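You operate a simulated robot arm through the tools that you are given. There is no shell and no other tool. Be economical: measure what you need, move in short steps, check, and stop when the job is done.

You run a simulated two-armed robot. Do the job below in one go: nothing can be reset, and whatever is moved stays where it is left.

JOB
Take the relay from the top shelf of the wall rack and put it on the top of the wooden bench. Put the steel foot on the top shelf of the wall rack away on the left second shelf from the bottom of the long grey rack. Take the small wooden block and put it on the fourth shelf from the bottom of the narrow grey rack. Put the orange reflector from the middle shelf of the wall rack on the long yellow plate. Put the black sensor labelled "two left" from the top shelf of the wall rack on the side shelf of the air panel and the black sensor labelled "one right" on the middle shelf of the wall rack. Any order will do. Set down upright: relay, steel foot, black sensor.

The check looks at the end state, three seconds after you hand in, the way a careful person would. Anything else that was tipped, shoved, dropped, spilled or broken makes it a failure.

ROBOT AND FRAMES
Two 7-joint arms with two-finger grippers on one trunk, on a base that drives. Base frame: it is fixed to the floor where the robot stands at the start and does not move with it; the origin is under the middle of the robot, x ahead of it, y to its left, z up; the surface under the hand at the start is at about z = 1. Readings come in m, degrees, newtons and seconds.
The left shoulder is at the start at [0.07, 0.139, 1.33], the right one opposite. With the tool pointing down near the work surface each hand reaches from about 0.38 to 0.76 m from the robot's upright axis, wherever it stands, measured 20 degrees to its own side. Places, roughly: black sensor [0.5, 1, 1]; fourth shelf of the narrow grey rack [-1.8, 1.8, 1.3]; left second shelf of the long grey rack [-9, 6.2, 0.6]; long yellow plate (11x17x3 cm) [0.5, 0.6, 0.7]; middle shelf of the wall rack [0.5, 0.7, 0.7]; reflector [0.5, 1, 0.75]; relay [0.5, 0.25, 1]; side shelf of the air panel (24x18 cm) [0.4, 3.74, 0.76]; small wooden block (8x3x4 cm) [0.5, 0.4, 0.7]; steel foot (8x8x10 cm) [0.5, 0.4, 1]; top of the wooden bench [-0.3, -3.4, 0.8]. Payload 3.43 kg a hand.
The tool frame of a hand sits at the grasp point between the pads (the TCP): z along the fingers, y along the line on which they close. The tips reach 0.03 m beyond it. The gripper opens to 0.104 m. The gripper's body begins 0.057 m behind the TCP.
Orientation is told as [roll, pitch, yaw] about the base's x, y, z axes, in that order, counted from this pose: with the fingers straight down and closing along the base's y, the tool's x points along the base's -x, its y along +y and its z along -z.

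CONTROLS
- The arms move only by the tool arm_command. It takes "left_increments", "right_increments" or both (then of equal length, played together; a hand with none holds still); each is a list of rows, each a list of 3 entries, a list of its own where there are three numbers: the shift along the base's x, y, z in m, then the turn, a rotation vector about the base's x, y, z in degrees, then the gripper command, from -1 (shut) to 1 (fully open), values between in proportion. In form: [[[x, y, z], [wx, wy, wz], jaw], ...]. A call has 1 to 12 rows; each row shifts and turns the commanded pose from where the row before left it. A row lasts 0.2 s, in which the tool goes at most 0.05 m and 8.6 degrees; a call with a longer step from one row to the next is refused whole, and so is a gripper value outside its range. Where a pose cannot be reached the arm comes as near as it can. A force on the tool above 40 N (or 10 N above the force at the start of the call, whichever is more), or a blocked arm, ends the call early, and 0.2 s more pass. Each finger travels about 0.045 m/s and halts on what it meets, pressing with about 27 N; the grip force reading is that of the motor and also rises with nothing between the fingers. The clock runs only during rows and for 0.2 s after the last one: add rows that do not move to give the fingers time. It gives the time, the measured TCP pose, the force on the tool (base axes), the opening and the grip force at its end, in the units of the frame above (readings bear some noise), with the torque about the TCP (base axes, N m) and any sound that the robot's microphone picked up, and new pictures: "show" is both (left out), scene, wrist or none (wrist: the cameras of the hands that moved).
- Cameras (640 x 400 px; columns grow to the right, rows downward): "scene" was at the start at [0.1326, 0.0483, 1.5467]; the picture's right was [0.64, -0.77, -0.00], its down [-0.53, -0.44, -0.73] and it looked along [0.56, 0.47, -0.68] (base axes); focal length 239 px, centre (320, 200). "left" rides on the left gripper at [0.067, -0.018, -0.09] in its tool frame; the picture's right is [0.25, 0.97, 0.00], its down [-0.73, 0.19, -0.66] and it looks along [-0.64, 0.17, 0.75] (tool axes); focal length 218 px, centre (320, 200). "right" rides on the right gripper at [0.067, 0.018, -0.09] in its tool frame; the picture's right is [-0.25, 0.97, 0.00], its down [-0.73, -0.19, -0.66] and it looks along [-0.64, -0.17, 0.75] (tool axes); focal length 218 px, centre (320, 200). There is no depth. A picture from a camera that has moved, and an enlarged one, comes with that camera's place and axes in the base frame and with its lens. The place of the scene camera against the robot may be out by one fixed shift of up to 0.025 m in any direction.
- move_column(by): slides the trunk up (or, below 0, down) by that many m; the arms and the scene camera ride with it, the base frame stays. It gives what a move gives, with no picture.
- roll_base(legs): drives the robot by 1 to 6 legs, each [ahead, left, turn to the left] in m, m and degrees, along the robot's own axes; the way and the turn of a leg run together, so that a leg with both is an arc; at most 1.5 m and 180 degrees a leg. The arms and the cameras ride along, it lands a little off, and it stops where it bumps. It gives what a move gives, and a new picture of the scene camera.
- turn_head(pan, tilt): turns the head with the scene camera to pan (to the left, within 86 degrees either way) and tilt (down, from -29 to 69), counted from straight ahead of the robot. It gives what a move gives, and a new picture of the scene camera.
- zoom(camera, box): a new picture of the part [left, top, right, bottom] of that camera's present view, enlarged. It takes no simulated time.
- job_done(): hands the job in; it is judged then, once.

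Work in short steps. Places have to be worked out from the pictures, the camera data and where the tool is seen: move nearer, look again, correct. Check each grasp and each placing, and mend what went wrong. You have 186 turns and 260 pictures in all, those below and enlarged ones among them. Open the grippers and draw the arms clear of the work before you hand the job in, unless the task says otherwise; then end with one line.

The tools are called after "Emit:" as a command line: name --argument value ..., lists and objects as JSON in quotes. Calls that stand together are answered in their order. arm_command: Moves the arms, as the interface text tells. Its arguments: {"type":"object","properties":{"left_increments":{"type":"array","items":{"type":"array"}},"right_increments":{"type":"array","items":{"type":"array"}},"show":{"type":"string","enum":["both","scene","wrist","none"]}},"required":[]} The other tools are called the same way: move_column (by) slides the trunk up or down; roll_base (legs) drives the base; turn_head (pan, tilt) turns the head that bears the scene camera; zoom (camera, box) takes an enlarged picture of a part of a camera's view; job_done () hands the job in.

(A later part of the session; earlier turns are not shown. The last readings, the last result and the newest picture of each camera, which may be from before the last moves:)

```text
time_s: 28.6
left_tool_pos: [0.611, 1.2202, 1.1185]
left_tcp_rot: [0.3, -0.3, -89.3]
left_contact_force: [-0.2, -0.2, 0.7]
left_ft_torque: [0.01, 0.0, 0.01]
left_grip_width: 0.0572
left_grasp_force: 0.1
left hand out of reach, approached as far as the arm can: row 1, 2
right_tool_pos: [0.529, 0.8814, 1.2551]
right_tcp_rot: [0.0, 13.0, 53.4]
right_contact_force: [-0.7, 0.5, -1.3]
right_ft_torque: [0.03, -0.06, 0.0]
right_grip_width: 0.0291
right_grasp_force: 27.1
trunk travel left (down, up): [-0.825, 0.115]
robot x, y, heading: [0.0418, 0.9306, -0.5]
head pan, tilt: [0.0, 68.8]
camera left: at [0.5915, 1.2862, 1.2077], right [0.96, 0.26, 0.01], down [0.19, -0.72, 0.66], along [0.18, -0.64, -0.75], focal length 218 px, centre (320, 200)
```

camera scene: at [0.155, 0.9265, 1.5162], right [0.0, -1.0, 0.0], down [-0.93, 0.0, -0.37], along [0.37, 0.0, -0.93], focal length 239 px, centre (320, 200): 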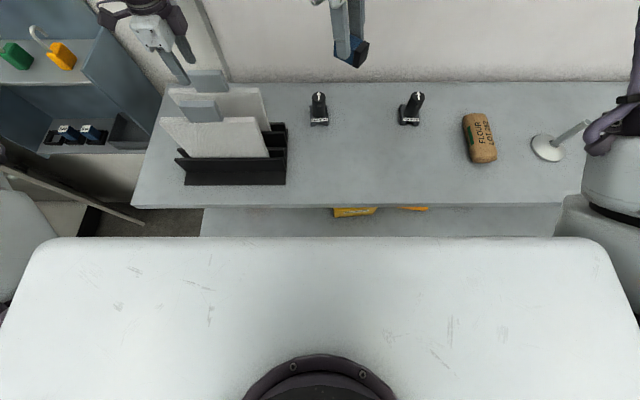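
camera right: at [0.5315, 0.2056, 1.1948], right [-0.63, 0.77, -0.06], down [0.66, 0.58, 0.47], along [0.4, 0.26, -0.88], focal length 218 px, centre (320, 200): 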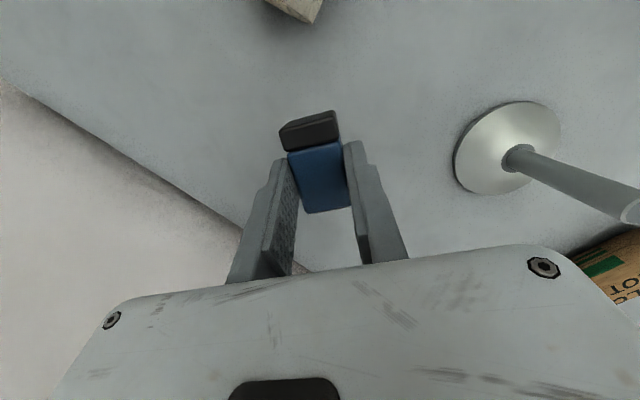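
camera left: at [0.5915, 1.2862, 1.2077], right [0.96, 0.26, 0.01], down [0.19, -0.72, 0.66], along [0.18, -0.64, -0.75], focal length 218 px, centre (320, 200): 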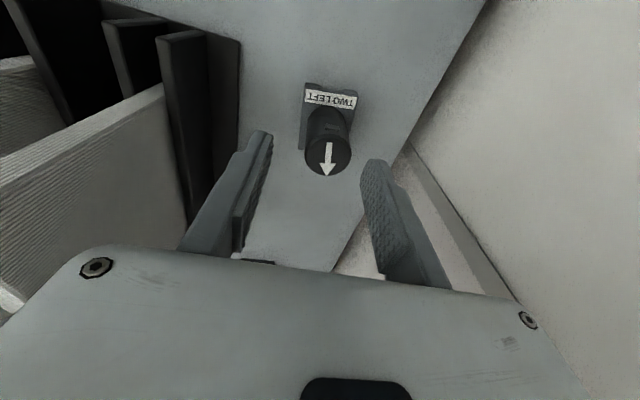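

Sensor top at [0.618, 1.213]. I descend with the jaw slightly wider, creeping +x as reach allows.

Emit:
arm_command --left_increments '[[[0.003, -0.002, -0.015], [0, 0, 0], 0.3], [[0.004, -0.002, -0.015], [0, 0, 0], 0.3], [[0.003, -0.002, -0.015], [0, 0, 0], 0.3], [[0.003, -0.0, -0.01], [0, 0, 0], 0.3]]' --show "wrist"

```text
time_s: 29.6
left_tool_pos: [0.6049, 1.2277, 1.0713]
left_tcp_rot: [0.0, -0.2, -89.3]
left_contact_force: [0.6, 0.5, -0.5]
left_ft_torque: [-0.03, 0.0, -0.03]
left_grip_width: 0.0675
left_grasp_force: 0.0
left hand out of reach, approached as far as the arm can: row 1, 2, 3, 4
right_tool_pos: [0.5333, 0.8824, 1.2527]
right_tcp_rot: [0.0, 13.2, 53.4]
right_contact_force: [0.1, 0.0, -0.6]
right_ft_torque: [0.01, -0.03, 0.01]
right_grip_width: 0.0289
right_grasp_force: 26.8
trunk travel left (down, up): [-0.825, 0.115]
robot x, y, heading: [0.0414, 0.9297, -0.3]
head pan, tilt: [0.0, 68.8]
camera left: at [0.5846, 1.2936, 1.1597], right [0.96, 0.26, 0.0], down [0.2, -0.72, 0.66], along [0.18, -0.64, -0.75], focal length 218 px, centre (320, 200)
```

left: 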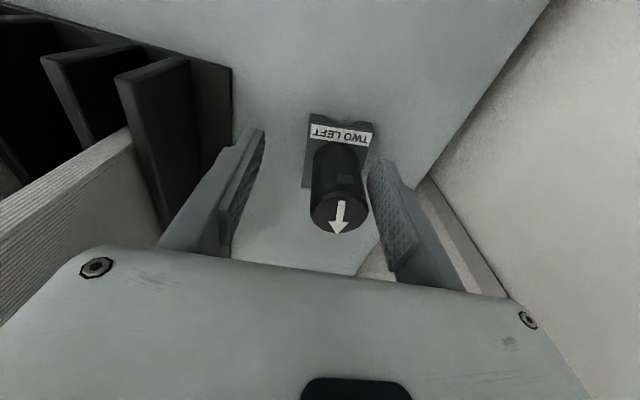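

Reach is worse at this hand angle. I raise 5 cm, turn the hand back by 30° (to −60°) and move over the sensor.

Emit:
arm_command --left_increments '[[[0.003, 0, 0.025], [0, 0, 0], 0.3], [[0.002, -0.003, 0.025], [0, 0, 7.5], 0.3], [[0.002, -0.003, 0], [0, 0, 7.5], 0.3], [[0.002, -0.004, 0.0], [0, 0, 7.5], 0.3], [[0.003, -0.003, 0], [0, 0, 7.5], 0.3]]' --show "wrist"

```text
time_s: 30.8
left_tool_pos: [0.612, 1.2138, 1.1219]
left_tcp_rot: [0.2, -0.3, -59.2]
left_contact_force: [0.2, 0.5, 0.6]
left_ft_torque: [0.0, 0.0, -0.03]
left_grip_width: 0.0676
left_grasp_force: 0.0
right_tool_pos: [0.5338, 0.8811, 1.254]
right_tcp_rot: [0.0, 13.1, 53.3]
right_contact_force: [-0.3, 0.0, -0.7]
right_ft_torque: [-0.01, -0.04, -0.01]
right_grip_width: 0.0289
right_grasp_force: 27.3
trunk travel left (down, up): [-0.825, 0.115]
robot x, y, heading: [0.0416, 0.9314, -0.4]
head pan, tilt: [0.0, 68.8]
camera left: at [0.5619, 1.263, 1.2108], right [0.7, 0.71, 0.0], down [0.53, -0.53, 0.66], along [0.47, -0.46, -0.75], focal length 218 px, centre (320, 200)
```

left: 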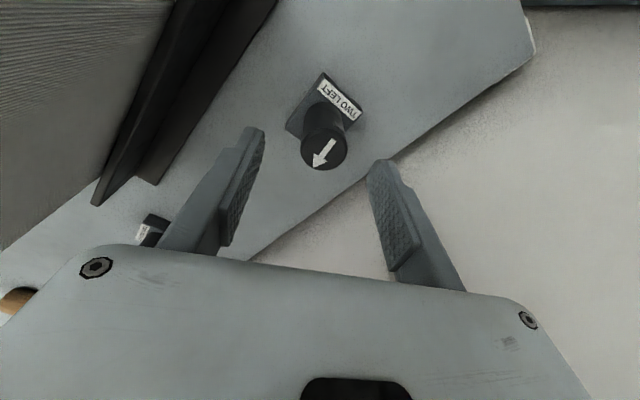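

Now reachable. Sensor top at [0.617, 1.215]; I go down and check.

Emit:
arm_command --left_increments '[[[0.005, 0.001, -0.02], [0, 0, 0], 0.3], [[0, 0, -0.02], [0, 0, 0], 0.3], [[0, 0, -0.022], [0, 0, 0], 0.3]]' --show "wrist"

```text
time_s: 31.6
left_tool_pos: [0.6013, 1.2259, 1.067]
left_tcp_rot: [0.0, -0.2, -59.2]
left_contact_force: [-0.5, -0.1, -0.3]
left_ft_torque: [0.0, 0.0, -0.01]
left_grip_width: 0.0677
left_grasp_force: 0.0
left hand out of reach, approached as far as the arm can: row 1, 2, 3
right_tool_pos: [0.5334, 0.8811, 1.254]
right_tcp_rot: [0.0, 13.1, 53.3]
right_contact_force: [0.1, 0.2, -1.0]
right_ft_torque: [0.02, 0.0, 0.02]
right_grip_width: 0.0291
right_grasp_force: 27.1
trunk travel left (down, up): [-0.825, 0.115]
robot x, y, heading: [0.0449, 0.9327, -0.6]
head pan, tilt: [0.0, 68.8]
camera left: at [0.5497, 1.274, 1.1551], right [0.7, 0.71, 0.0], down [0.53, -0.53, 0.66], along [0.47, -0.46, -0.75], focal length 218 px, centre (320, 200)
```

left: 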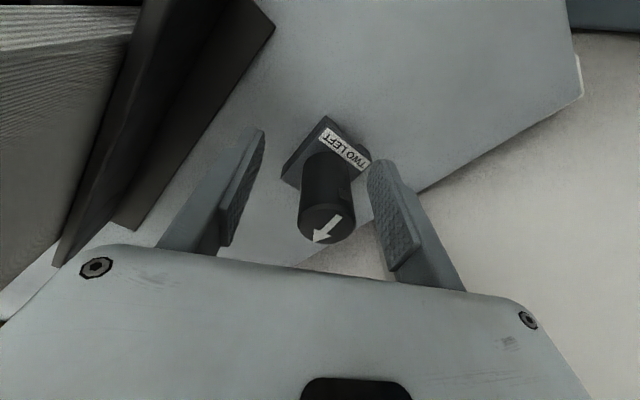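

Lower down the wrist angle limits me again. I raise, turn the hand to about −35°, re-centre and retry.

Emit:
arm_command --left_increments '[[[0.003, -0.002, 0.025], [0, 0, 0], 0.3], [[0.003, -0.004, 0.025], [0, 0, 8], 0.3], [[0.005, -0.003, 0], [0, 0, 8], 0.3], [[0.004, -0.002, 0.0], [0, 0, 8], 0.3], [[0.001, 0, -0.02], [0, 0, 0], 0.3], [[0, 0, -0.02], [0, 0, 0], 0.3]]' --show "wrist"

```text
time_s: 33.0
left_tool_pos: [0.6031, 1.2207, 1.0797]
left_tcp_rot: [0.1, -0.2, -35.3]
left_contact_force: [1.0, -1.0, 1.0]
left_ft_torque: [0.01, -0.01, -0.02]
left_grip_width: 0.0675
left_grasp_force: 0.0
left hand out of reach, approached as far as the arm can: row 4, 5, 6
right_tool_pos: [0.5337, 0.8834, 1.2529]
right_tcp_rot: [0.0, 13.1, 53.2]
right_contact_force: [0.3, 0.1, -1.3]
right_ft_torque: [-0.01, -0.03, 0.03]
right_grip_width: 0.0294
right_grasp_force: 27.0
trunk travel left (down, up): [-0.825, 0.115]
robot x, y, heading: [0.04, 0.9299, -0.3]
head pan, tilt: [0.0, 68.8]
camera left: at [0.5382, 1.2454, 1.169], right [0.35, 0.94, 0.0], down [0.7, -0.26, 0.66], along [0.62, -0.23, -0.75], focal length 218 px, centre (320, 200)
```

left: 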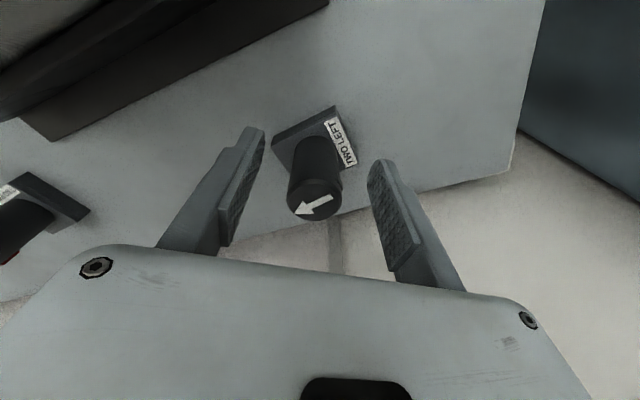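

I raise clear of the boards and swing the hand to the other side (yaw ≈ +58°), which should suit the left arm better.

Emit:
arm_command --left_increments '[[[-0.003, 0, 0.04], [0, 0, 0], 0.3], [[-0.003, 0, 0.04], [0, 0, 0], 0.3], [[-0.003, 0, 0.04], [0, 0, 8.5], 0.3], [[0, 0, 0], [0, 0, 8.5], 0.3], [[0, 0, 0], [0, 0, 8.5], 0.3], [[0, 0, 0], [0, 0, 8.5], 0.3], [[0, 0, 0], [0, 0, 8.5], 0.3], [[0, 0, 0], [0, 0, 8.5], 0.3], [[0, 0, 0], [0, 0, 8.5], 0.3], [[0, 0, 0], [0, 0, 8.5], 0.3], [[0, 0, 0], [0, 0, 8.5], 0.3], [[0, 0, 0], [0, 0, 8.5], 0.3]]' --show "wrist"

```text
time_s: 35.6
left_tool_pos: [0.6152, 1.2483, 1.2198]
left_tcp_rot: [-1.5, 0.3, 48.5]
left_contact_force: [0.5, 0.5, -0.1]
left_ft_torque: [-0.01, 0.0, 0.03]
left_grip_width: 0.0677
left_grasp_force: 0.1
left hand out of reach, approached as far as the arm can: row 11, 12
right_tool_pos: [0.5332, 0.8823, 1.2528]
right_tcp_rot: [0.0, 13.2, 53.3]
right_contact_force: [-0.3, -0.2, 0.2]
right_ft_torque: [0.02, 0.02, -0.01]
right_grip_width: 0.029
right_grasp_force: 26.5
trunk travel left (down, up): [-0.825, 0.115]
robot x, y, heading: [0.0413, 0.932, -0.4]
head pan, tilt: [0.0, 68.8]
camera left: at [0.5811, 1.1878, 1.3092], right [-0.89, 0.45, -0.02], down [0.33, 0.69, 0.65], along [0.31, 0.57, -0.76], focal length 218 px, centre (320, 200)
```

left: 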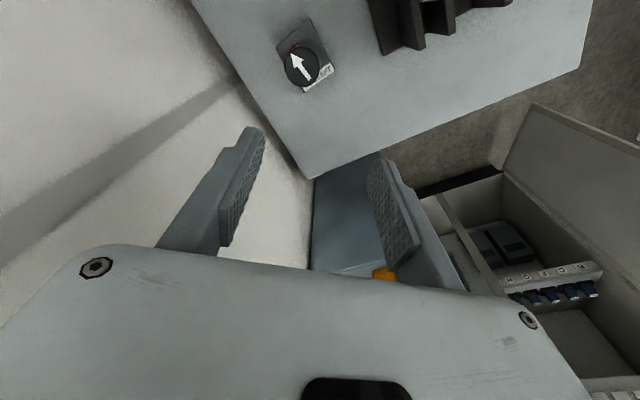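

This configuration reaches. Sensor still at [0.617, 1.212]; I move over it and descend.

Emit:
arm_command --left_increments '[[[0.0, -0.017, -0.02], [1.5, -0.3, -4], 0.3], [[0.002, -0.018, -0.025], [0, 0, 0], 0.3], [[0, 0, -0.025], [0, 0, 0], 0.3], [[0, 0, -0.025], [0, 0, 0], 0.3]]' --show "wrist"

```text
time_s: 36.6
left_tool_pos: [0.6252, 1.2542, 1.1315]
left_tcp_rot: [1.0, -1.3, 45.4]
left_contact_force: [0.5, 0.7, 0.3]
left_ft_torque: [0.01, 0.03, 0.03]
left_grip_width: 0.0675
left_grasp_force: 0.1
left hand out of reach, approached as far as the arm can: row 1, 2, 3, 4
right_tool_pos: [0.5335, 0.8816, 1.2545]
right_tcp_rot: [0.0, 13.2, 53.2]
right_contact_force: [0.1, -0.4, -1.0]
right_ft_torque: [-0.01, 0.0, -0.02]
right_grip_width: 0.0289
right_grasp_force: 27.2
trunk travel left (down, up): [-0.825, 0.115]
robot x, y, heading: [0.0413, 0.9305, -0.3]
head pan, tilt: [0.0, 68.8]
camera left: at [0.59, 1.1917, 1.219], right [-0.87, 0.5, 0.01], down [0.37, 0.64, 0.68], along [0.33, 0.59, -0.74], focal length 218 px, centre (320, 200)
```

left: 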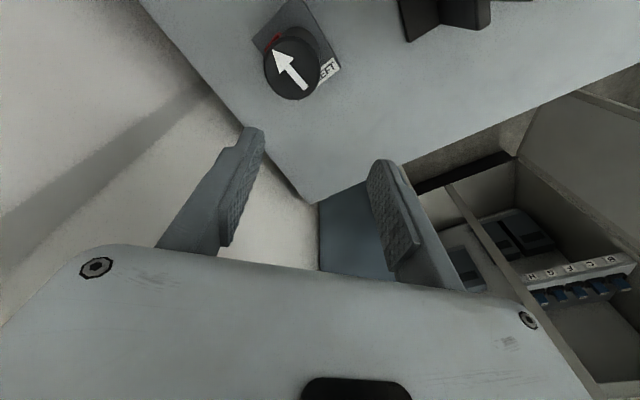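

Simplest is to keep this arm posture and shift the base 4 cm right (and 0.8 cm back) so the hand comes over the sensor.

Emit:
roll_base --legs '[[-0.008, -0.04, 0]]'

Emit:
arm_command --left_increments '[[[0, 0, -0.005], [-1, 1.3, -2], 0.3], [[0, 0, 0], [0, 0, 0], 0.3]]' --show "wrist"

```text
time_s: 37.5
left_tool_pos: [0.6173, 1.2252, 1.128]
left_tcp_rot: [0.8, -0.9, 45.5]
left_contact_force: [-0.6, 0.9, -0.5]
left_ft_torque: [-0.1, -0.01, 0.01]
left_grip_width: 0.0678
left_grasp_force: 0.1
right_tool_pos: [0.5273, 0.8522, 1.2526]
right_tcp_rot: [-0.2, 13.6, 53.4]
right_contact_force: [-0.2, 0.6, -0.8]
right_ft_torque: [-0.07, 0.02, 0.0]
right_grip_width: 0.029
right_grasp_force: 26.6
trunk travel left (down, up): [-0.825, 0.115]
robot x, y, heading: [0.034, 0.8898, -0.2]
head pan, tilt: [0.0, 68.8]
camera scene: at [0.1605, 0.8984, 1.5149], right [0.0, -1.0, 0.01], down [-0.93, 0.0, -0.36], along [0.36, -0.01, -0.93], focal length 239 px, centre (320, 200)
```

scene: 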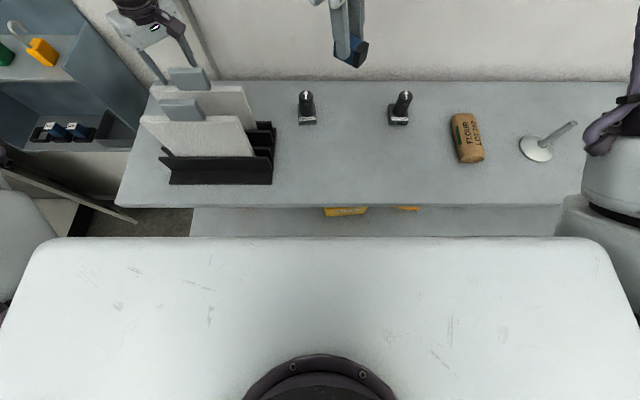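

```text
time_s: 38.1
left_tool_pos: [0.6147, 1.2229, 1.126]
left_tcp_rot: [0.9, 0.4, 43.7]
left_contact_force: [0.2, 0.1, 0.0]
left_ft_torque: [-0.04, 0.04, 0.01]
left_grip_width: 0.0675
left_grasp_force: 0.1
right_tool_pos: [0.5255, 0.8478, 1.2533]
right_tcp_rot: [0.0, 13.3, 53.5]
right_contact_force: [0.2, -0.2, 0.2]
right_ft_torque: [-0.07, -0.01, 0.0]
right_grip_width: 0.0293
right_grasp_force: 26.0
trunk travel left (down, up): [-0.825, 0.115]
robot x, y, heading: [0.0314, 0.8916, -0.1]
head pan, tilt: [0.0, 68.8]
camera left: at [0.5801, 1.1611, 1.215], right [-0.85, 0.53, 0.02], down [0.41, 0.64, 0.65], along [0.33, 0.56, -0.76], focal length 218 px, centre (320, 200)
```

left: 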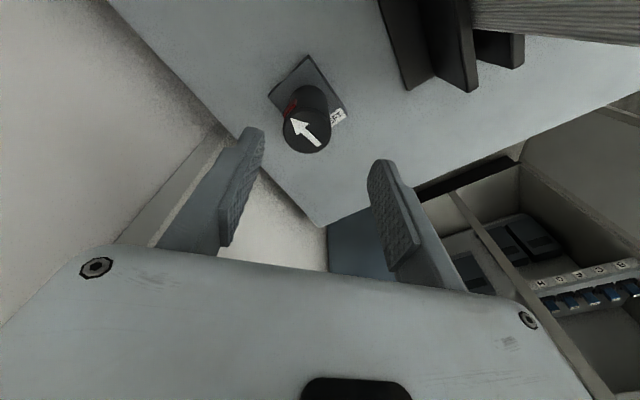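

I need about 1.2 cm less y. I step down with that correction.

Emit:
arm_command --left_increments '[[[0.001, -0.006, -0.012], [0, 0, -1], 0.3], [[0.001, -0.006, -0.012], [0, 0, 0], 0.3], [[0, 0, -0.015], [0, 0, 0], 0.3]]' --show "wrist"

```text
time_s: 38.9
left_tool_pos: [0.6108, 1.2233, 1.1013]
left_tcp_rot: [1.2, 0.5, 42.5]
left_contact_force: [0.0, 0.2, 0.5]
left_ft_torque: [0.01, -0.01, 0.01]
left_grip_width: 0.0677
left_grasp_force: 0.1
left hand out of reach, approached as far as the arm can: row 1, 2, 3
right_tool_pos: [0.5236, 0.8445, 1.2551]
right_tcp_rot: [0.0, 13.1, 53.5]
right_contact_force: [0.7, 0.0, -0.9]
right_ft_torque: [0.01, 0.02, -0.01]
right_grip_width: 0.0289
right_grasp_force: 26.8
trunk travel left (down, up): [-0.825, 0.115]
robot x, y, heading: [0.0325, 0.8951, -0.3]
head pan, tilt: [0.0, 68.8]
camera left: at [0.5738, 1.1628, 1.1896], right [-0.84, 0.54, 0.02], down [0.42, 0.63, 0.65], along [0.34, 0.56, -0.76], focal length 218 px, centre (320, 200)
```

left: 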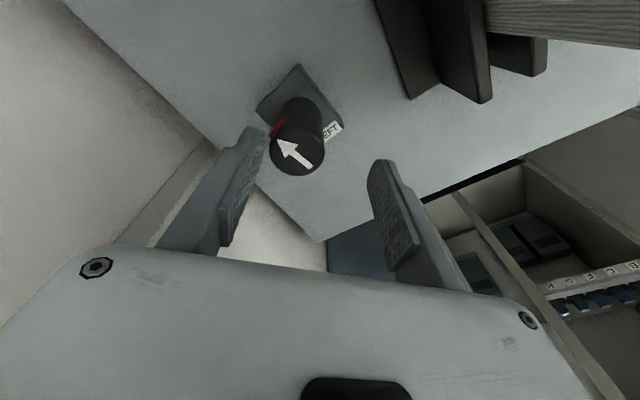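

I ease the yaw to ≈25° (the camera still clears the back board by ~2 cm), raised first.

Emit:
arm_command --left_increments '[[[0.002, 0, 0.02], [0, 0, -4], 0.3], [[0.002, -0.004, 0.01], [0, 0, -7], 0.3], [[0.002, -0.005, 0], [-1, -0.5, -7], 0.3], [[0, -0.003, -0.02], [0, 0, 0], 0.3], [[0, 0, -0.02], [0, 0, 0], 0.3]]' --show "wrist"

```text
time_s: 40.1
left_tool_pos: [0.6114, 1.2128, 1.0923]
left_tcp_rot: [0.0, 0.3, 24.6]
left_contact_force: [1.0, 0.7, 0.2]
left_ft_torque: [0.02, 0.01, 0.0]
left_grip_width: 0.0678
left_grasp_force: 0.2
left hand out of reach, approached as far as the arm can: row 5
right_tool_pos: [0.525, 0.8443, 1.2534]
right_tcp_rot: [0.0, 13.2, 53.5]
right_contact_force: [0.2, 0.2, -0.3]
right_ft_torque: [0.02, 0.02, -0.02]
right_grip_width: 0.0289
right_grasp_force: 26.8
trunk travel left (down, up): [-0.825, 0.115]
robot x, y, heading: [0.033, 0.897, -0.2]
head pan, tilt: [0.0, 68.8]
camera left: at [0.5569, 1.1681, 1.182], right [-0.63, 0.77, 0.0], down [0.59, 0.48, 0.65], along [0.51, 0.41, -0.76], focal length 218 px, centre (320, 200)
```

left: 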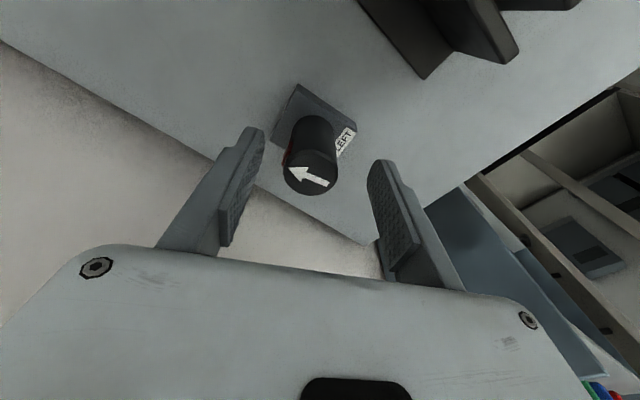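

Nicely centred. I nudge the base 1 cm forward to gain reach, then descend to grasp height.

Emit:
roll_base --legs '[[0.012, 0, 0]]'

Emit:
arm_command --left_increments '[[[0, -0.001, -0.01], [0, 0, 0], 0.3], [[0, -0.001, -0.01], [0, 0, 0], 0.3], [[0, -0.001, -0.012], [0, 0, 0], 0.3]]' --show "wrist"

```text
time_s: 40.9
left_tool_pos: [0.6204, 1.2129, 1.0961]
left_tcp_rot: [-0.1, 0.1, 24.5]
left_contact_force: [-1.0, 1.1, -0.1]
left_ft_torque: [-0.03, -0.06, -0.01]
left_grip_width: 0.0674
left_grasp_force: 0.0
right_tool_pos: [0.5334, 0.8443, 1.2558]
right_tcp_rot: [-0.1, 13.1, 53.4]
right_contact_force: [-1.8, -1.0, -0.4]
right_ft_torque: [-0.02, -0.02, 0.0]
right_grip_width: 0.0288
right_grasp_force: 27.1
trunk travel left (down, up): [-0.825, 0.115]
robot x, y, heading: [0.0486, 0.8932, -0.3]
head pan, tilt: [0.0, 68.8]
camera scene: at [0.1658, 0.8879, 1.5156], right [0.0, -1.0, 0.0], down [-0.93, 0.0, -0.36], along [0.36, 0.0, -0.93], focal length 239 px, centre (320, 200)
```

scene: 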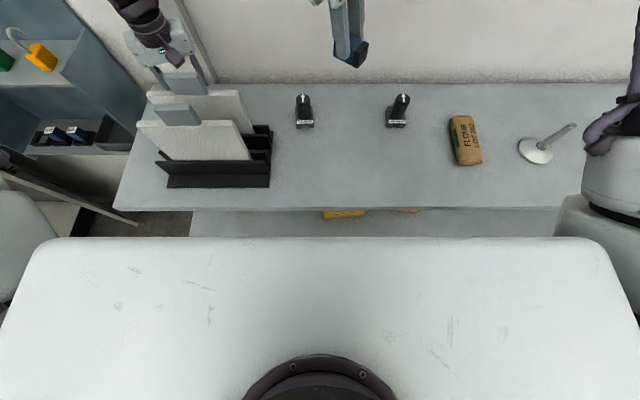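

```text
time_s: 41.7
left_tool_pos: [0.6126, 1.2127, 1.0649]
left_tcp_rot: [-0.2, 0.1, 24.6]
left_contact_force: [0.7, 0.3, 0.4]
left_ft_torque: [0.0, -0.03, 0.01]
left_grip_width: 0.0674
left_grasp_force: 0.1
left hand out of reach, approached as far as the arm can: row 2, 3
right_tool_pos: [0.5358, 0.8449, 1.2549]
right_tcp_rot: [0.1, 13.1, 53.6]
right_contact_force: [0.2, 0.1, -0.3]
right_ft_torque: [0.02, 0.0, -0.01]
right_grip_width: 0.0289
right_grasp_force: 27.3
trunk travel left (down, up): [-0.825, 0.115]
robot x, y, heading: [0.0459, 0.8933, -0.3]
head pan, tilt: [0.0, 68.8]
camera left: at [0.5586, 1.1683, 1.1545], right [-0.63, 0.77, 0.0], down [0.58, 0.48, 0.65], along [0.51, 0.41, -0.76], focal length 218 px, centre (320, 200)
```

left: 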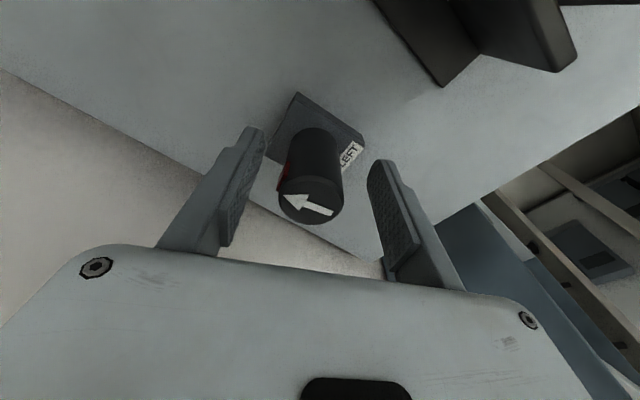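

The cylinder is between the fingers; I close and then lift slightly.

Emit:
arm_command --left_increments '[[[0, 0, 0], [0, 0, 0], 0], [[0, 0, 0], [0, 0, 0], -0.2], [[0, 0, 0], [0, 0, 0], -0.4], [[0, 0, 0], [0, 0, 0], -1], [[0, 0, 0], [0, 0, 0], -1], [[0, 0, 0], [0, 0, 0], -1], [[0, 0, 0.01], [0, 0, 0], -1], [[-0.002, 0, 0.015], [0, 0, 0], -1], [[-0.002, 0, 0.015], [0, 0, 0], -1]]' --show "wrist"

```text
time_s: 43.7
left_tool_pos: [0.608, 1.2128, 1.1051]
left_tcp_rot: [0.0, 0.2, 24.6]
left_contact_force: [-0.5, -0.4, -1.0]
left_ft_torque: [0.01, 0.01, 0.0]
left_grip_width: 0.0329
left_grasp_force: 26.5
right_tool_pos: [0.5367, 0.8438, 1.2536]
right_tcp_rot: [0.0, 13.2, 53.5]
right_contact_force: [-0.3, 0.3, -0.5]
right_ft_torque: [0.0, 0.0, -0.01]
right_grip_width: 0.0289
right_grasp_force: 27.1
trunk travel left (down, up): [-0.825, 0.115]
robot x, y, heading: [0.0446, 0.8897, -0.2]
head pan, tilt: [0.0, 68.8]
camera left: at [0.5544, 1.1683, 1.1947], right [-0.63, 0.77, 0.0], down [0.59, 0.48, 0.65], along [0.51, 0.41, -0.76], focal length 218 px, centre (320, 200)
```

left: 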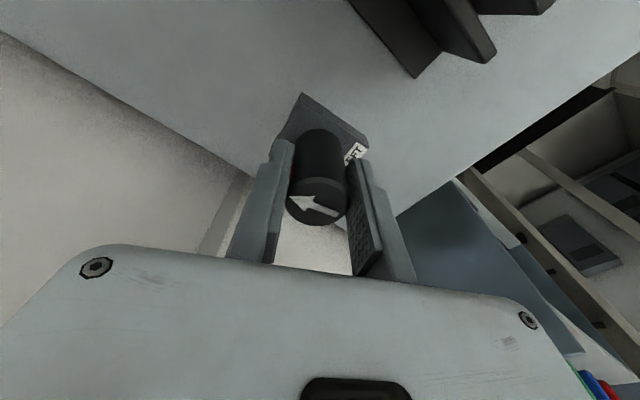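

Held (0.033). I lift it and raise the trunk so it clears the boards before backing away.

Emit:
arm_command --left_increments '[[[0, 0, 0.02], [0, 0, 0], -1], [[0, 0, 0.02], [0, 0, 0], -1], [[0, 0, 0.02], [0, 0, 0], -1], [[0, 0, 0.02], [0, 0, 0], -1], [[0, 0, 0.02], [0, 0, 0], -1], [[0, 0, 0.02], [0, 0, 0], -1]]' --show "wrist"

Emit:
move_column --by 0.11

```text
time_s: 45.1
left_tool_pos: [0.6075, 1.2142, 1.2252]
left_tcp_rot: [-0.2, 0.2, 24.6]
left_contact_force: [0.8, 0.1, -1.5]
left_ft_torque: [-0.01, 0.02, -0.02]
left_grip_width: 0.0326
left_grasp_force: 27.0
right_tool_pos: [0.5355, 0.8445, 1.2538]
right_tcp_rot: [0.1, 13.1, 53.5]
right_contact_force: [0.5, 0.3, -0.6]
right_ft_torque: [0.02, 0.01, 0.0]
right_grip_width: 0.0289
right_grasp_force: 27.2
trunk travel left (down, up): [-0.825, 0.115]
robot x, y, heading: [0.041, 0.8939, -0.2]
head pan, tilt: [0.0, 68.8]
camera left: at [0.5533, 1.1695, 1.314], right [-0.63, 0.77, 0.0], down [0.58, 0.48, 0.65], along [0.51, 0.41, -0.76], focal length 218 px, centre (320, 200)
```

left: 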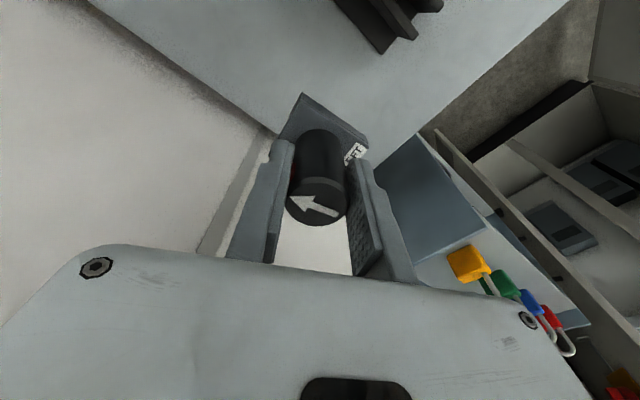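

```text
time_s: 46.5
left_tool_pos: [0.6073, 1.214, 1.3342]
left_tcp_rot: [-0.2, 0.1, 24.6]
left_contact_force: [-0.2, 0.3, -0.3]
left_ft_torque: [0.02, -0.01, 0.02]
left_grip_width: 0.0326
left_grasp_force: 27.2
right_tool_pos: [0.5363, 0.8447, 1.3637]
right_tcp_rot: [0.0, 13.0, 53.5]
right_contact_force: [0.1, 0.1, 0.1]
right_ft_torque: [-0.02, -0.01, 0.01]
right_grip_width: 0.0288
right_grasp_force: 27.1
trunk travel left (down, up): [-0.935, 0.005]
robot x, y, heading: [0.0437, 0.8917, -0.3]
head pan, tilt: [0.0, 68.8]
```

I back away 0.65 m and look to the left for the route to the air panel.

Emit:
roll_base --legs '[[-0.65, 0, 0]]'

Emit:
turn_head --pan 70 --tilt 20

```text
time_s: 50.2
left_tool_pos: [-0.0406, 1.2148, 1.3355]
left_tcp_rot: [-0.3, 0.1, 24.2]
left_contact_force: [0.7, -0.1, -0.6]
left_ft_torque: [0.02, -0.05, -0.02]
left_grip_width: 0.0325
left_grasp_force: 27.4
right_tool_pos: [-0.1135, 0.8455, 1.3644]
right_tcp_rot: [-0.1, 13.1, 53.2]
right_contact_force: [-0.3, 0.1, -0.5]
right_ft_torque: [0.0, -0.01, 0.0]
right_grip_width: 0.0291
right_grasp_force: 26.9
trunk travel left (down, up): [-0.935, 0.005]
robot x, y, heading: [-0.5992, 0.8997, -0.7]
head pan, tilt: [0.0, 68.8]
stopped in leg 1: the robot was blocked; the commanded pose is now the measured one
camera scene: at [-0.4802, 0.8913, 1.6253], right [-0.01, -1.0, 0.0], down [-0.93, 0.01, -0.36], along [0.36, 0.0, -0.93], focal length 239 px, centre (320, 200)
```

scene: 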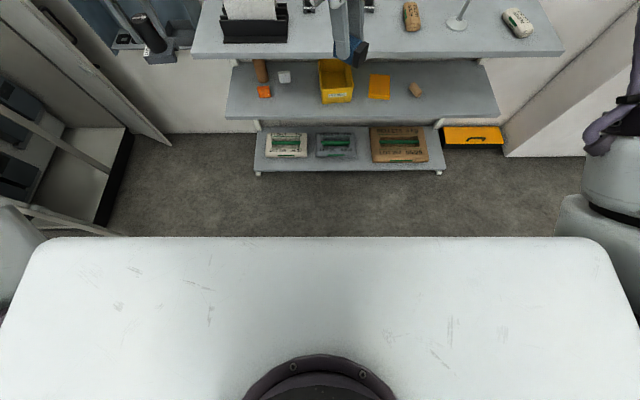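

```text
time_s: 51.6
left_tool_pos: [-0.0396, 1.2152, 1.334]
left_tcp_rot: [-0.3, 0.1, 24.3]
left_contact_force: [-0.1, 0.8, -1.0]
left_ft_torque: [-0.01, 0.01, -0.01]
left_grip_width: 0.0325
left_grasp_force: 26.9
right_tool_pos: [-0.1126, 0.8448, 1.3636]
right_tcp_rot: [0.1, 13.1, 53.2]
right_contact_force: [-0.4, 0.6, -0.6]
right_ft_torque: [0.01, -0.02, -0.03]
right_grip_width: 0.0289
right_grasp_force: 27.3
trunk travel left (down, up): [-0.935, 0.005]
robot x, y, heading: [-0.6038, 0.8991, -0.5]
head pan, tilt: [70.0, 20.0]
camera scene: at [-0.5023, 0.979, 1.6927], right [0.94, -0.35, 0.0], down [-0.12, -0.32, -0.94], along [0.33, 0.88, -0.34], focal length 239 px, centre (320, 200)
```

scene: 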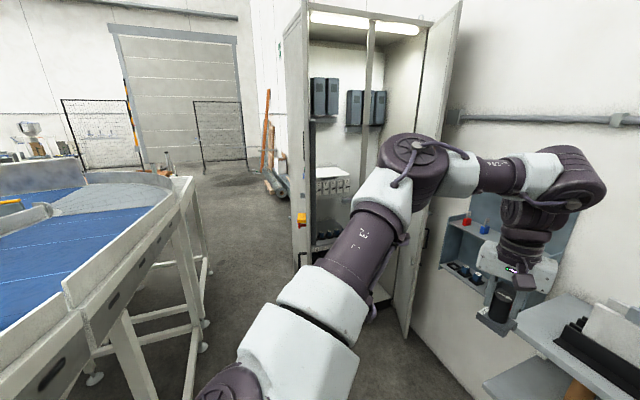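

Backing stopped against the conveyor at x≈−0.6. I go forward to mid-aisle, turn left to face the air panel side and look.

Emit:
roll_base --legs '[[0.32, 0, 0], [0, 0, 90]]'

Emit:
turn_head --pan 0 --tilt 15

```text
time_s: 57.6
left_tool_pos: [-0.5986, 1.461, 1.3345]
left_tcp_rot: [-0.2, 0.1, 114.2]
left_contact_force: [-0.1, 0.8, -1.4]
left_ft_torque: [-0.04, -0.01, 0.01]
left_grip_width: 0.0327
left_grasp_force: 26.3
right_tool_pos: [-0.2297, 1.3863, 1.363]
right_tcp_rot: [0.0, 13.2, 143.1]
right_contact_force: [-0.4, -0.2, -1.0]
right_ft_torque: [-0.02, 0.01, -0.04]
right_grip_width: 0.029
right_grasp_force: 26.8
trunk travel left (down, up): [-0.935, 0.005]
robot x, y, heading: [-0.2841, 0.895, 89.5]
head pan, tilt: [70.0, 20.0]
camera scene: at [-0.3502, 0.9732, 1.6928], right [0.35, 0.94, 0.0], down [0.32, -0.12, -0.94], along [-0.88, 0.33, -0.34], focal length 239 px, centre (320, 200)
```

scene: 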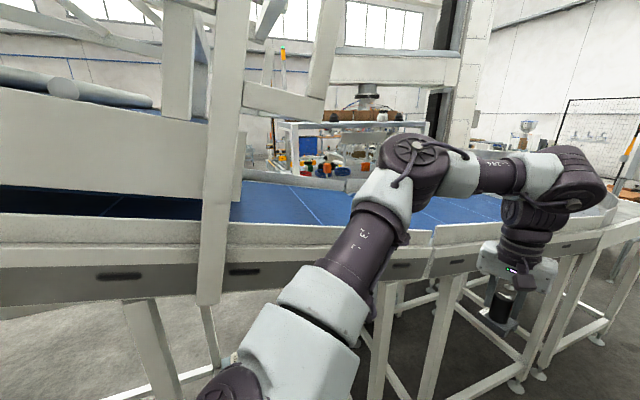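

```text
time_s: 59.0
left_tool_pos: [-0.5987, 1.4609, 1.3345]
left_tcp_rot: [-0.3, 0.1, 114.1]
left_contact_force: [-0.3, 0.5, -1.1]
left_ft_torque: [0.03, 0.0, 0.0]
left_grip_width: 0.0324
left_grasp_force: 27.2
right_tool_pos: [-0.2312, 1.3862, 1.3626]
right_tcp_rot: [0.0, 13.0, 143.1]
right_contact_force: [0.0, -0.2, 0.2]
right_ft_torque: [0.01, -0.01, 0.0]
right_grip_width: 0.0294
right_grasp_force: 27.1
trunk travel left (down, up): [-0.935, 0.005]
robot x, y, heading: [-0.2816, 0.8942, 89.5]
head pan, tilt: [0.0, 15.0]
camera scene: at [-0.2628, 1.0336, 1.7008], right [1.0, -0.01, 0.0], down [0.0, -0.26, -0.97], along [0.01, 0.97, -0.26], focal length 239 px, centre (320, 200)
```

scene: 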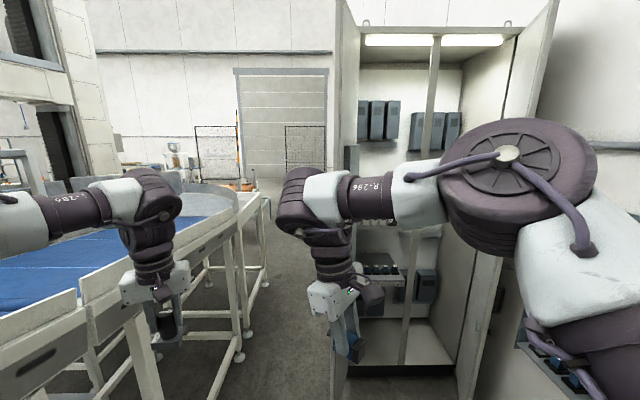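

The passage runs between the cabinet (left corner x≈−0.1) and the conveyor (x≈−0.88). I look down to judge the gap and my own base.

Emit:
turn_head --pan 15 --tilt 50

```text
time_s: 60.0
left_tool_pos: [-0.5996, 1.46, 1.3346]
left_tcp_rot: [-0.3, 0.2, 114.2]
left_contact_force: [-0.2, 0.1, -0.8]
left_ft_torque: [0.02, 0.03, 0.0]
left_grip_width: 0.0328
left_grasp_force: 26.6
right_tool_pos: [-0.2308, 1.3859, 1.363]
right_tcp_rot: [0.0, 13.2, 143.0]
right_contact_force: [-0.1, 0.7, -0.7]
right_ft_torque: [-0.01, 0.0, -0.03]
right_grip_width: 0.0289
right_grasp_force: 27.1
trunk travel left (down, up): [-0.935, 0.005]
robot x, y, heading: [-0.2795, 0.895, 89.4]
head pan, tilt: [15.0, 50.0]
camera scene: at [-0.2829, 1.0148, 1.6472], right [0.97, 0.25, 0.0], down [0.19, -0.74, -0.64], along [-0.16, 0.62, -0.77], focal length 239 px, centre (320, 200)
```

scene: 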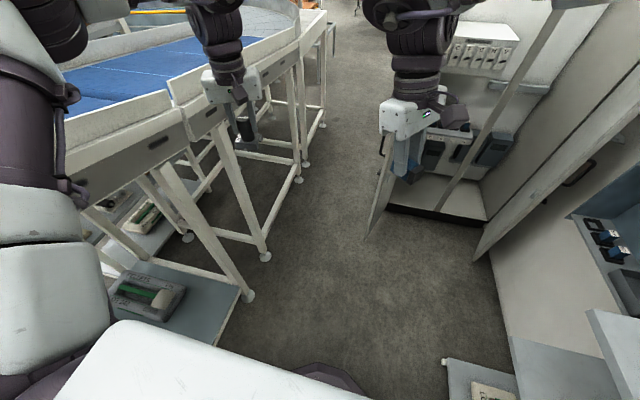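

The gap (≈0.68 m) is enough for the base (radius ≈0.26) but not for elbows abreast; I'll pass sideways facing the conveyor with hands raised above it. First I raise both hands and pull them in.

Emit:
arm_command --left_increments '[[[0, -0.02, 0.02], [0, 0, 0], -1], [[0, -0.02, 0.02], [0, 0, 0], -1], [[0, -0.02, 0.02], [0, 0, 0], -1], [[0, -0.02, 0.02], [0, 0, 0], -1], [[0, -0.02, 0.02], [0, 0, 0], -1], [[0, -0.02, 0.02], [0, 0, 0], -1], [[0, -0.02, 0.02], [0, 0, 0], -1], [[0, -0.02, 0.02], [0, 0, 0], -1], [[0, 0, 0.02], [0, 0, 0], -1]]' --right_increments '[[[0, -0.012, 0.018], [0, 0, 0], -1], [[0, -0.012, 0.018], [0, 0, 0], -1], [[0, -0.012, 0.018], [0, 0, 0], -1], [[0, -0.012, 0.018], [0, 0, 0], -1], [[0, -0.012, 0.018], [0, 0, 0], -1], [[0, -0.012, 0.018], [0, 0, 0], -1], [[0, -0.012, 0.018], [0, 0, 0], -1], [[0, -0.012, 0.018], [0, 0, 0], -1], [[0, 0, 0.018], [0, 0, 0], -1]]' --show "none"

Emit:
turn_head --pan 75 --tilt 20

```text
time_s: 62.0
left_tool_pos: [-0.6015, 1.2918, 1.5028]
left_tcp_rot: [-0.5, 0.0, 114.2]
left_contact_force: [0.2, -0.3, -0.1]
left_ft_torque: [-0.03, -0.03, -0.02]
left_grip_width: 0.0324
left_grasp_force: 27.0
left hand out of reach, approached as far as the arm can: row 9
right_tool_pos: [-0.2329, 1.2886, 1.5258]
right_tcp_rot: [0.0, 13.1, 143.1]
right_contact_force: [0.4, -1.2, -0.4]
right_ft_torque: [0.02, -0.01, 0.0]
right_grip_width: 0.0292
right_grasp_force: 27.4
trunk travel left (down, up): [-0.935, 0.005]
robot x, y, heading: [-0.2837, 0.8977, 89.5]
head pan, tilt: [15.0, 50.0]
```

```text
time_s: 63.3
left_tool_pos: [-0.5989, 1.2946, 1.5028]
left_tcp_rot: [-0.4, 0.1, 114.2]
left_contact_force: [-0.4, 0.0, -0.3]
left_ft_torque: [0.02, -0.02, 0.0]
left_grip_width: 0.0325
left_grasp_force: 27.0
right_tool_pos: [-0.2312, 1.2884, 1.5254]
right_tcp_rot: [0.0, 13.1, 143.1]
right_contact_force: [-0.5, 0.2, -0.2]
right_ft_torque: [0.02, -0.03, -0.03]
right_grip_width: 0.029
right_grasp_force: 26.8
trunk travel left (down, up): [-0.935, 0.005]
robot x, y, heading: [-0.2838, 0.8933, 89.3]
head pan, tilt: [75.0, 20.0]
camera scene: at [-0.3534, 0.9645, 1.6927], right [0.27, 0.96, 0.0], down [0.33, -0.09, -0.94], along [-0.9, 0.25, -0.34], focal length 239 px, centre (320, 200)
```

scene: 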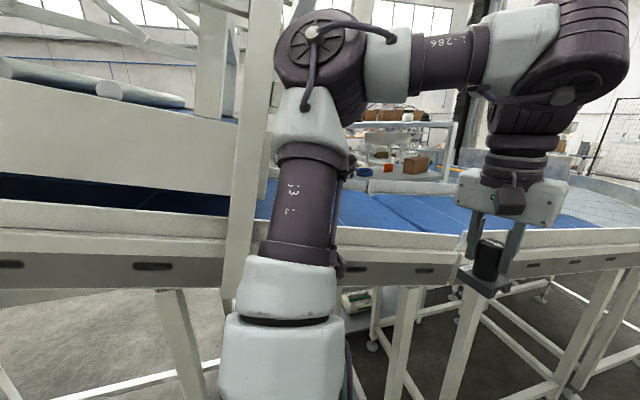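

The conveyor structure stands only at y<1. I drive to about (−0.52, 1.5), then turn to face the conveyor.

Emit:
roll_base --legs '[[0.6, 0.24, 0], [0, 0, 45]]'

```text
time_s: 69.0
left_tool_pos: [-1.0229, 1.5584, 1.5032]
left_tcp_rot: [-0.4, 0.0, 158.8]
left_contact_force: [0.1, -0.2, -0.5]
left_ft_torque: [-0.02, 0.01, -0.01]
left_grip_width: 0.0323
left_grasp_force: 26.8
right_tool_pos: [-0.7589, 1.815, 1.5256]
right_tcp_rot: [0.1, 13.1, -172.1]
right_contact_force: [-0.2, -0.3, -0.6]
right_ft_torque: [0.02, 0.0, 0.0]
right_grip_width: 0.0291
right_grasp_force: 26.5
trunk travel left (down, up): [-0.935, 0.005]
robot x, y, heading: [-0.5181, 1.4962, 134.2]
head pan, tilt: [75.0, 20.0]
camera scene: at [-0.6146, 1.4832, 1.6928], right [-0.49, 0.87, 0.0], down [0.3, 0.17, -0.94], along [-0.82, -0.46, -0.34], focal length 239 px, centre (320, 200)
```

scene: 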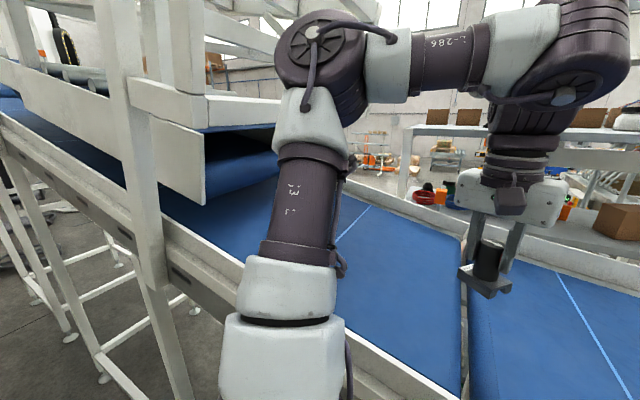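

No contact so far. I look along the passage (+y).

Emit:
turn_head --pan -45 --tilt 30

```text
time_s: 71.0
left_tool_pos: [-1.0239, 1.5574, 1.5027]
left_tcp_rot: [-0.4, 0.0, 158.9]
left_contact_force: [-0.2, -0.1, -1.0]
left_ft_torque: [0.03, -0.03, -0.01]
left_grip_width: 0.0326
left_grasp_force: 26.6
right_tool_pos: [-0.7598, 1.8143, 1.5245]
right_tcp_rot: [0.1, 13.2, -172.0]
right_contact_force: [-0.7, -0.8, -0.3]
right_ft_torque: [0.01, -0.03, 0.02]
right_grip_width: 0.0291
right_grasp_force: 27.2
trunk travel left (down, up): [-0.935, 0.005]
robot x, y, heading: [-0.5198, 1.4952, 133.9]
head pan, tilt: [-45.0, 30.0]
camera scene: at [-0.5326, 1.6182, 1.6767], right [1.0, -0.01, 0.0], down [-0.01, -0.5, -0.87], along [0.01, 0.87, -0.5], focal length 239 px, centre (320, 200)
```

scene: 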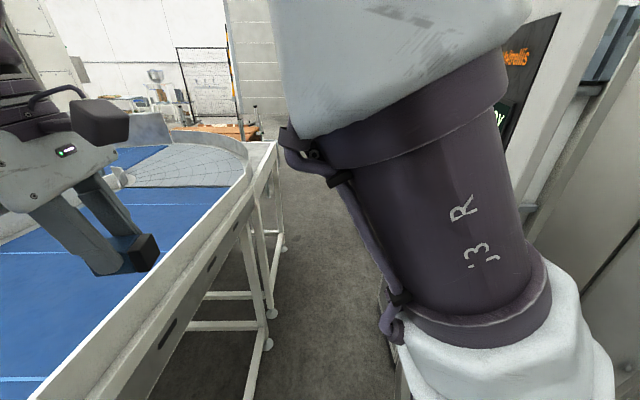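

Hands clear the rail (top ≈1.14). I finish the turn to face the conveyor and slide right 1.0 m.

Emit:
roll_base --legs '[[0, 0, 45.5], [0, -0.8, 0]]'

```text
time_s: 77.3
left_tool_pos: [-0.9131, 1.9694, 1.5021]
left_tcp_rot: [-0.5, 0.2, -155.5]
left_contact_force: [-0.1, -0.6, -1.3]
left_ft_torque: [0.05, -0.03, 0.0]
left_grip_width: 0.0324
left_grasp_force: 26.8
right_tool_pos: [-0.909, 2.3394, 1.524]
right_tcp_rot: [0.0, 13.2, -126.7]
right_contact_force: [0.6, 0.1, -0.1]
right_ft_torque: [0.03, 0.04, -0.01]
right_grip_width: 0.0289
right_grasp_force: 26.7
trunk travel left (down, up): [-0.935, 0.005]
robot x, y, heading: [-0.5119, 2.2914, 179.8]
head pan, tilt: [-45.0, 30.0]
camera scene: at [-0.6093, 2.3473, 1.6768], right [0.71, 0.7, 0.0], down [0.35, -0.35, -0.87], along [-0.61, 0.62, -0.5], focal length 239 px, centre (320, 200)
```

scene: 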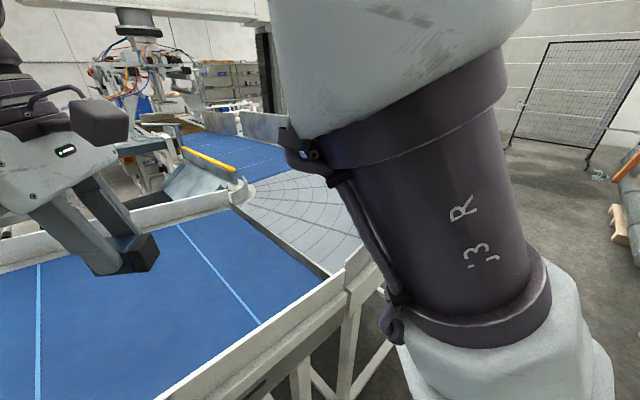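

Passing fine. I look further right (+y) for what lies ahead.

Emit:
turn_head --pan -86 --tilt 20

```text
time_s: 78.4
left_tool_pos: [-0.9123, 1.9726, 1.5023]
left_tcp_rot: [-0.4, 0.0, -155.6]
left_contact_force: [1.2, 0.4, -0.7]
left_ft_torque: [0.01, -0.01, 0.02]
left_grip_width: 0.0324
left_grasp_force: 27.4
right_tool_pos: [-0.9086, 2.3403, 1.5252]
right_tcp_rot: [-0.1, 13.0, -126.6]
right_contact_force: [0.6, 0.4, -1.7]
right_ft_torque: [0.0, 0.01, -0.04]
right_grip_width: 0.0288
right_grasp_force: 26.5
trunk travel left (down, up): [-0.935, 0.005]
robot x, y, heading: [-0.5142, 2.288, 179.7]
head pan, tilt: [-85.9, 20.0]
camera scene: at [-0.5519, 2.3787, 1.6927], right [1.0, 0.07, 0.0], down [0.02, -0.34, -0.94], along [-0.06, 0.94, -0.34], focal length 239 px, centre (320, 200)
```

scene: 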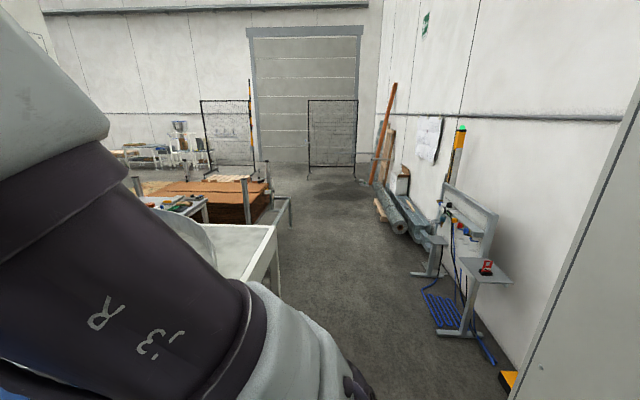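

I see the side shelf at about [0.46, 3.75, 0.76] with a red item on it; I zoom.

Emit:
zoom --camera "scene" --box '[400, 180, 560, 280]'

```text
4.00 times, centred on (480, 230) of scene
camera zoom: at [-0.5519, 2.3787, 1.6927], right [1.0, 0.07, 0.0], down [0.02, -0.34, -0.94], along [-0.06, 0.94, -0.34], focal length 956 px, centre (-320, 80)
```

zoom: 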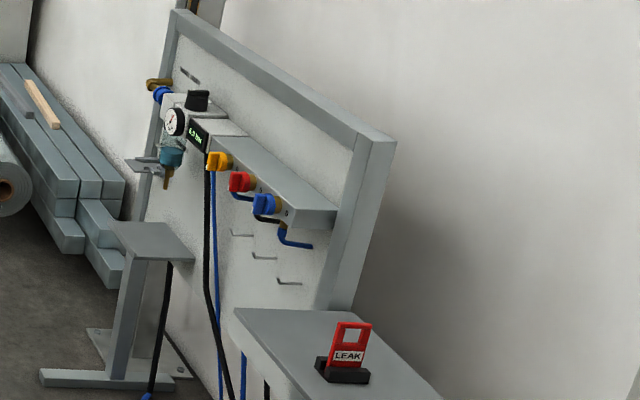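

I slide on to y≈3.7, then turn right to face the air panel.

Emit:
roll_base --legs '[[0, -1.42, 0], [0, 0, -90], [0, 0, -90]]'

Emit:
turn_head --pan 0 --tilt 45

```text
time_s: 93.1
left_tool_pos: [-0.1018, 4.0284, 1.5027]
left_tcp_rot: [-0.4, 0.0, 23.8]
left_contact_force: [-0.4, 0.1, -1.0]
left_ft_torque: [0.01, 0.02, -0.01]
left_grip_width: 0.0329
left_grasp_force: 27.3
right_tool_pos: [-0.1096, 3.6594, 1.5259]
right_tcp_rot: [0.0, 13.1, 52.7]
right_contact_force: [-1.0, 0.0, -0.4]
right_ft_torque: [-0.01, 0.0, 0.0]
right_grip_width: 0.0289
right_grasp_force: 27.1
trunk travel left (down, up): [-0.935, 0.005]
robot x, y, heading: [-0.5052, 3.7157, -0.9]
head pan, tilt: [-85.9, 20.0]
camera scene: at [-0.4295, 3.615, 1.6928], right [-1.0, -0.06, 0.0], down [-0.02, 0.34, -0.94], along [0.05, -0.94, -0.34], focal length 239 px, centre (320, 200)
```

scene: 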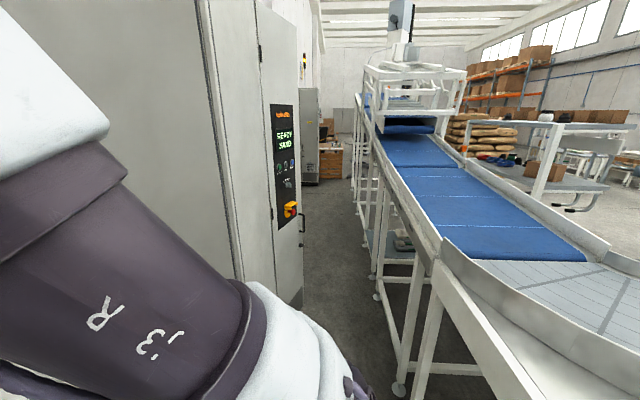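

```text
time_s: 94.7
left_tool_pos: [-0.1021, 4.0276, 1.5021]
left_tcp_rot: [-0.4, 0.0, 23.9]
left_contact_force: [0.2, 0.1, -0.7]
left_ft_torque: [0.01, 0.03, 0.0]
left_grip_width: 0.0328
left_grasp_force: 27.2
right_tool_pos: [-0.1088, 3.6595, 1.5247]
right_tcp_rot: [0.1, 13.0, 52.9]
right_contact_force: [0.4, 0.0, -0.9]
right_ft_torque: [0.03, 0.01, -0.02]
right_grip_width: 0.029
right_grasp_force: 27.5
trunk travel left (down, up): [-0.935, 0.005]
robot x, y, heading: [-0.5029, 3.714, -0.8]
head pan, tilt: [0.0, 45.0]
camera scene: at [-0.3531, 3.7059, 1.6541], right [-0.02, -1.0, 0.0], down [-0.71, 0.01, -0.71], along [0.71, -0.01, -0.71], focal length 239 px, centre (320, 200)
```

scene: 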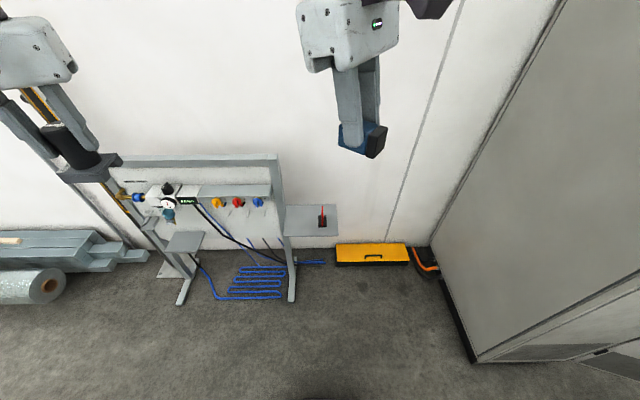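

Emit:
zoom --camera "scene" --box '[256, 180, 384, 260]'

```text
5.00 times, centred on (320, 220) of scene
camera zoom: at [-0.3531, 3.7059, 1.6541], right [-0.02, -1.0, 0.0], down [-0.71, 0.01, -0.71], along [0.71, -0.01, -0.71], focal length 1195 px, centre (320, 100)
```

zoom: 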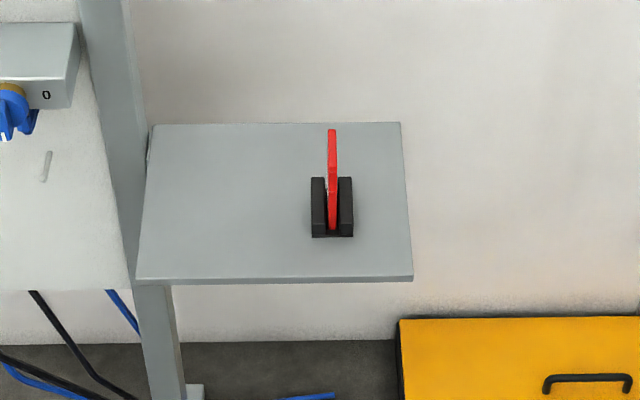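

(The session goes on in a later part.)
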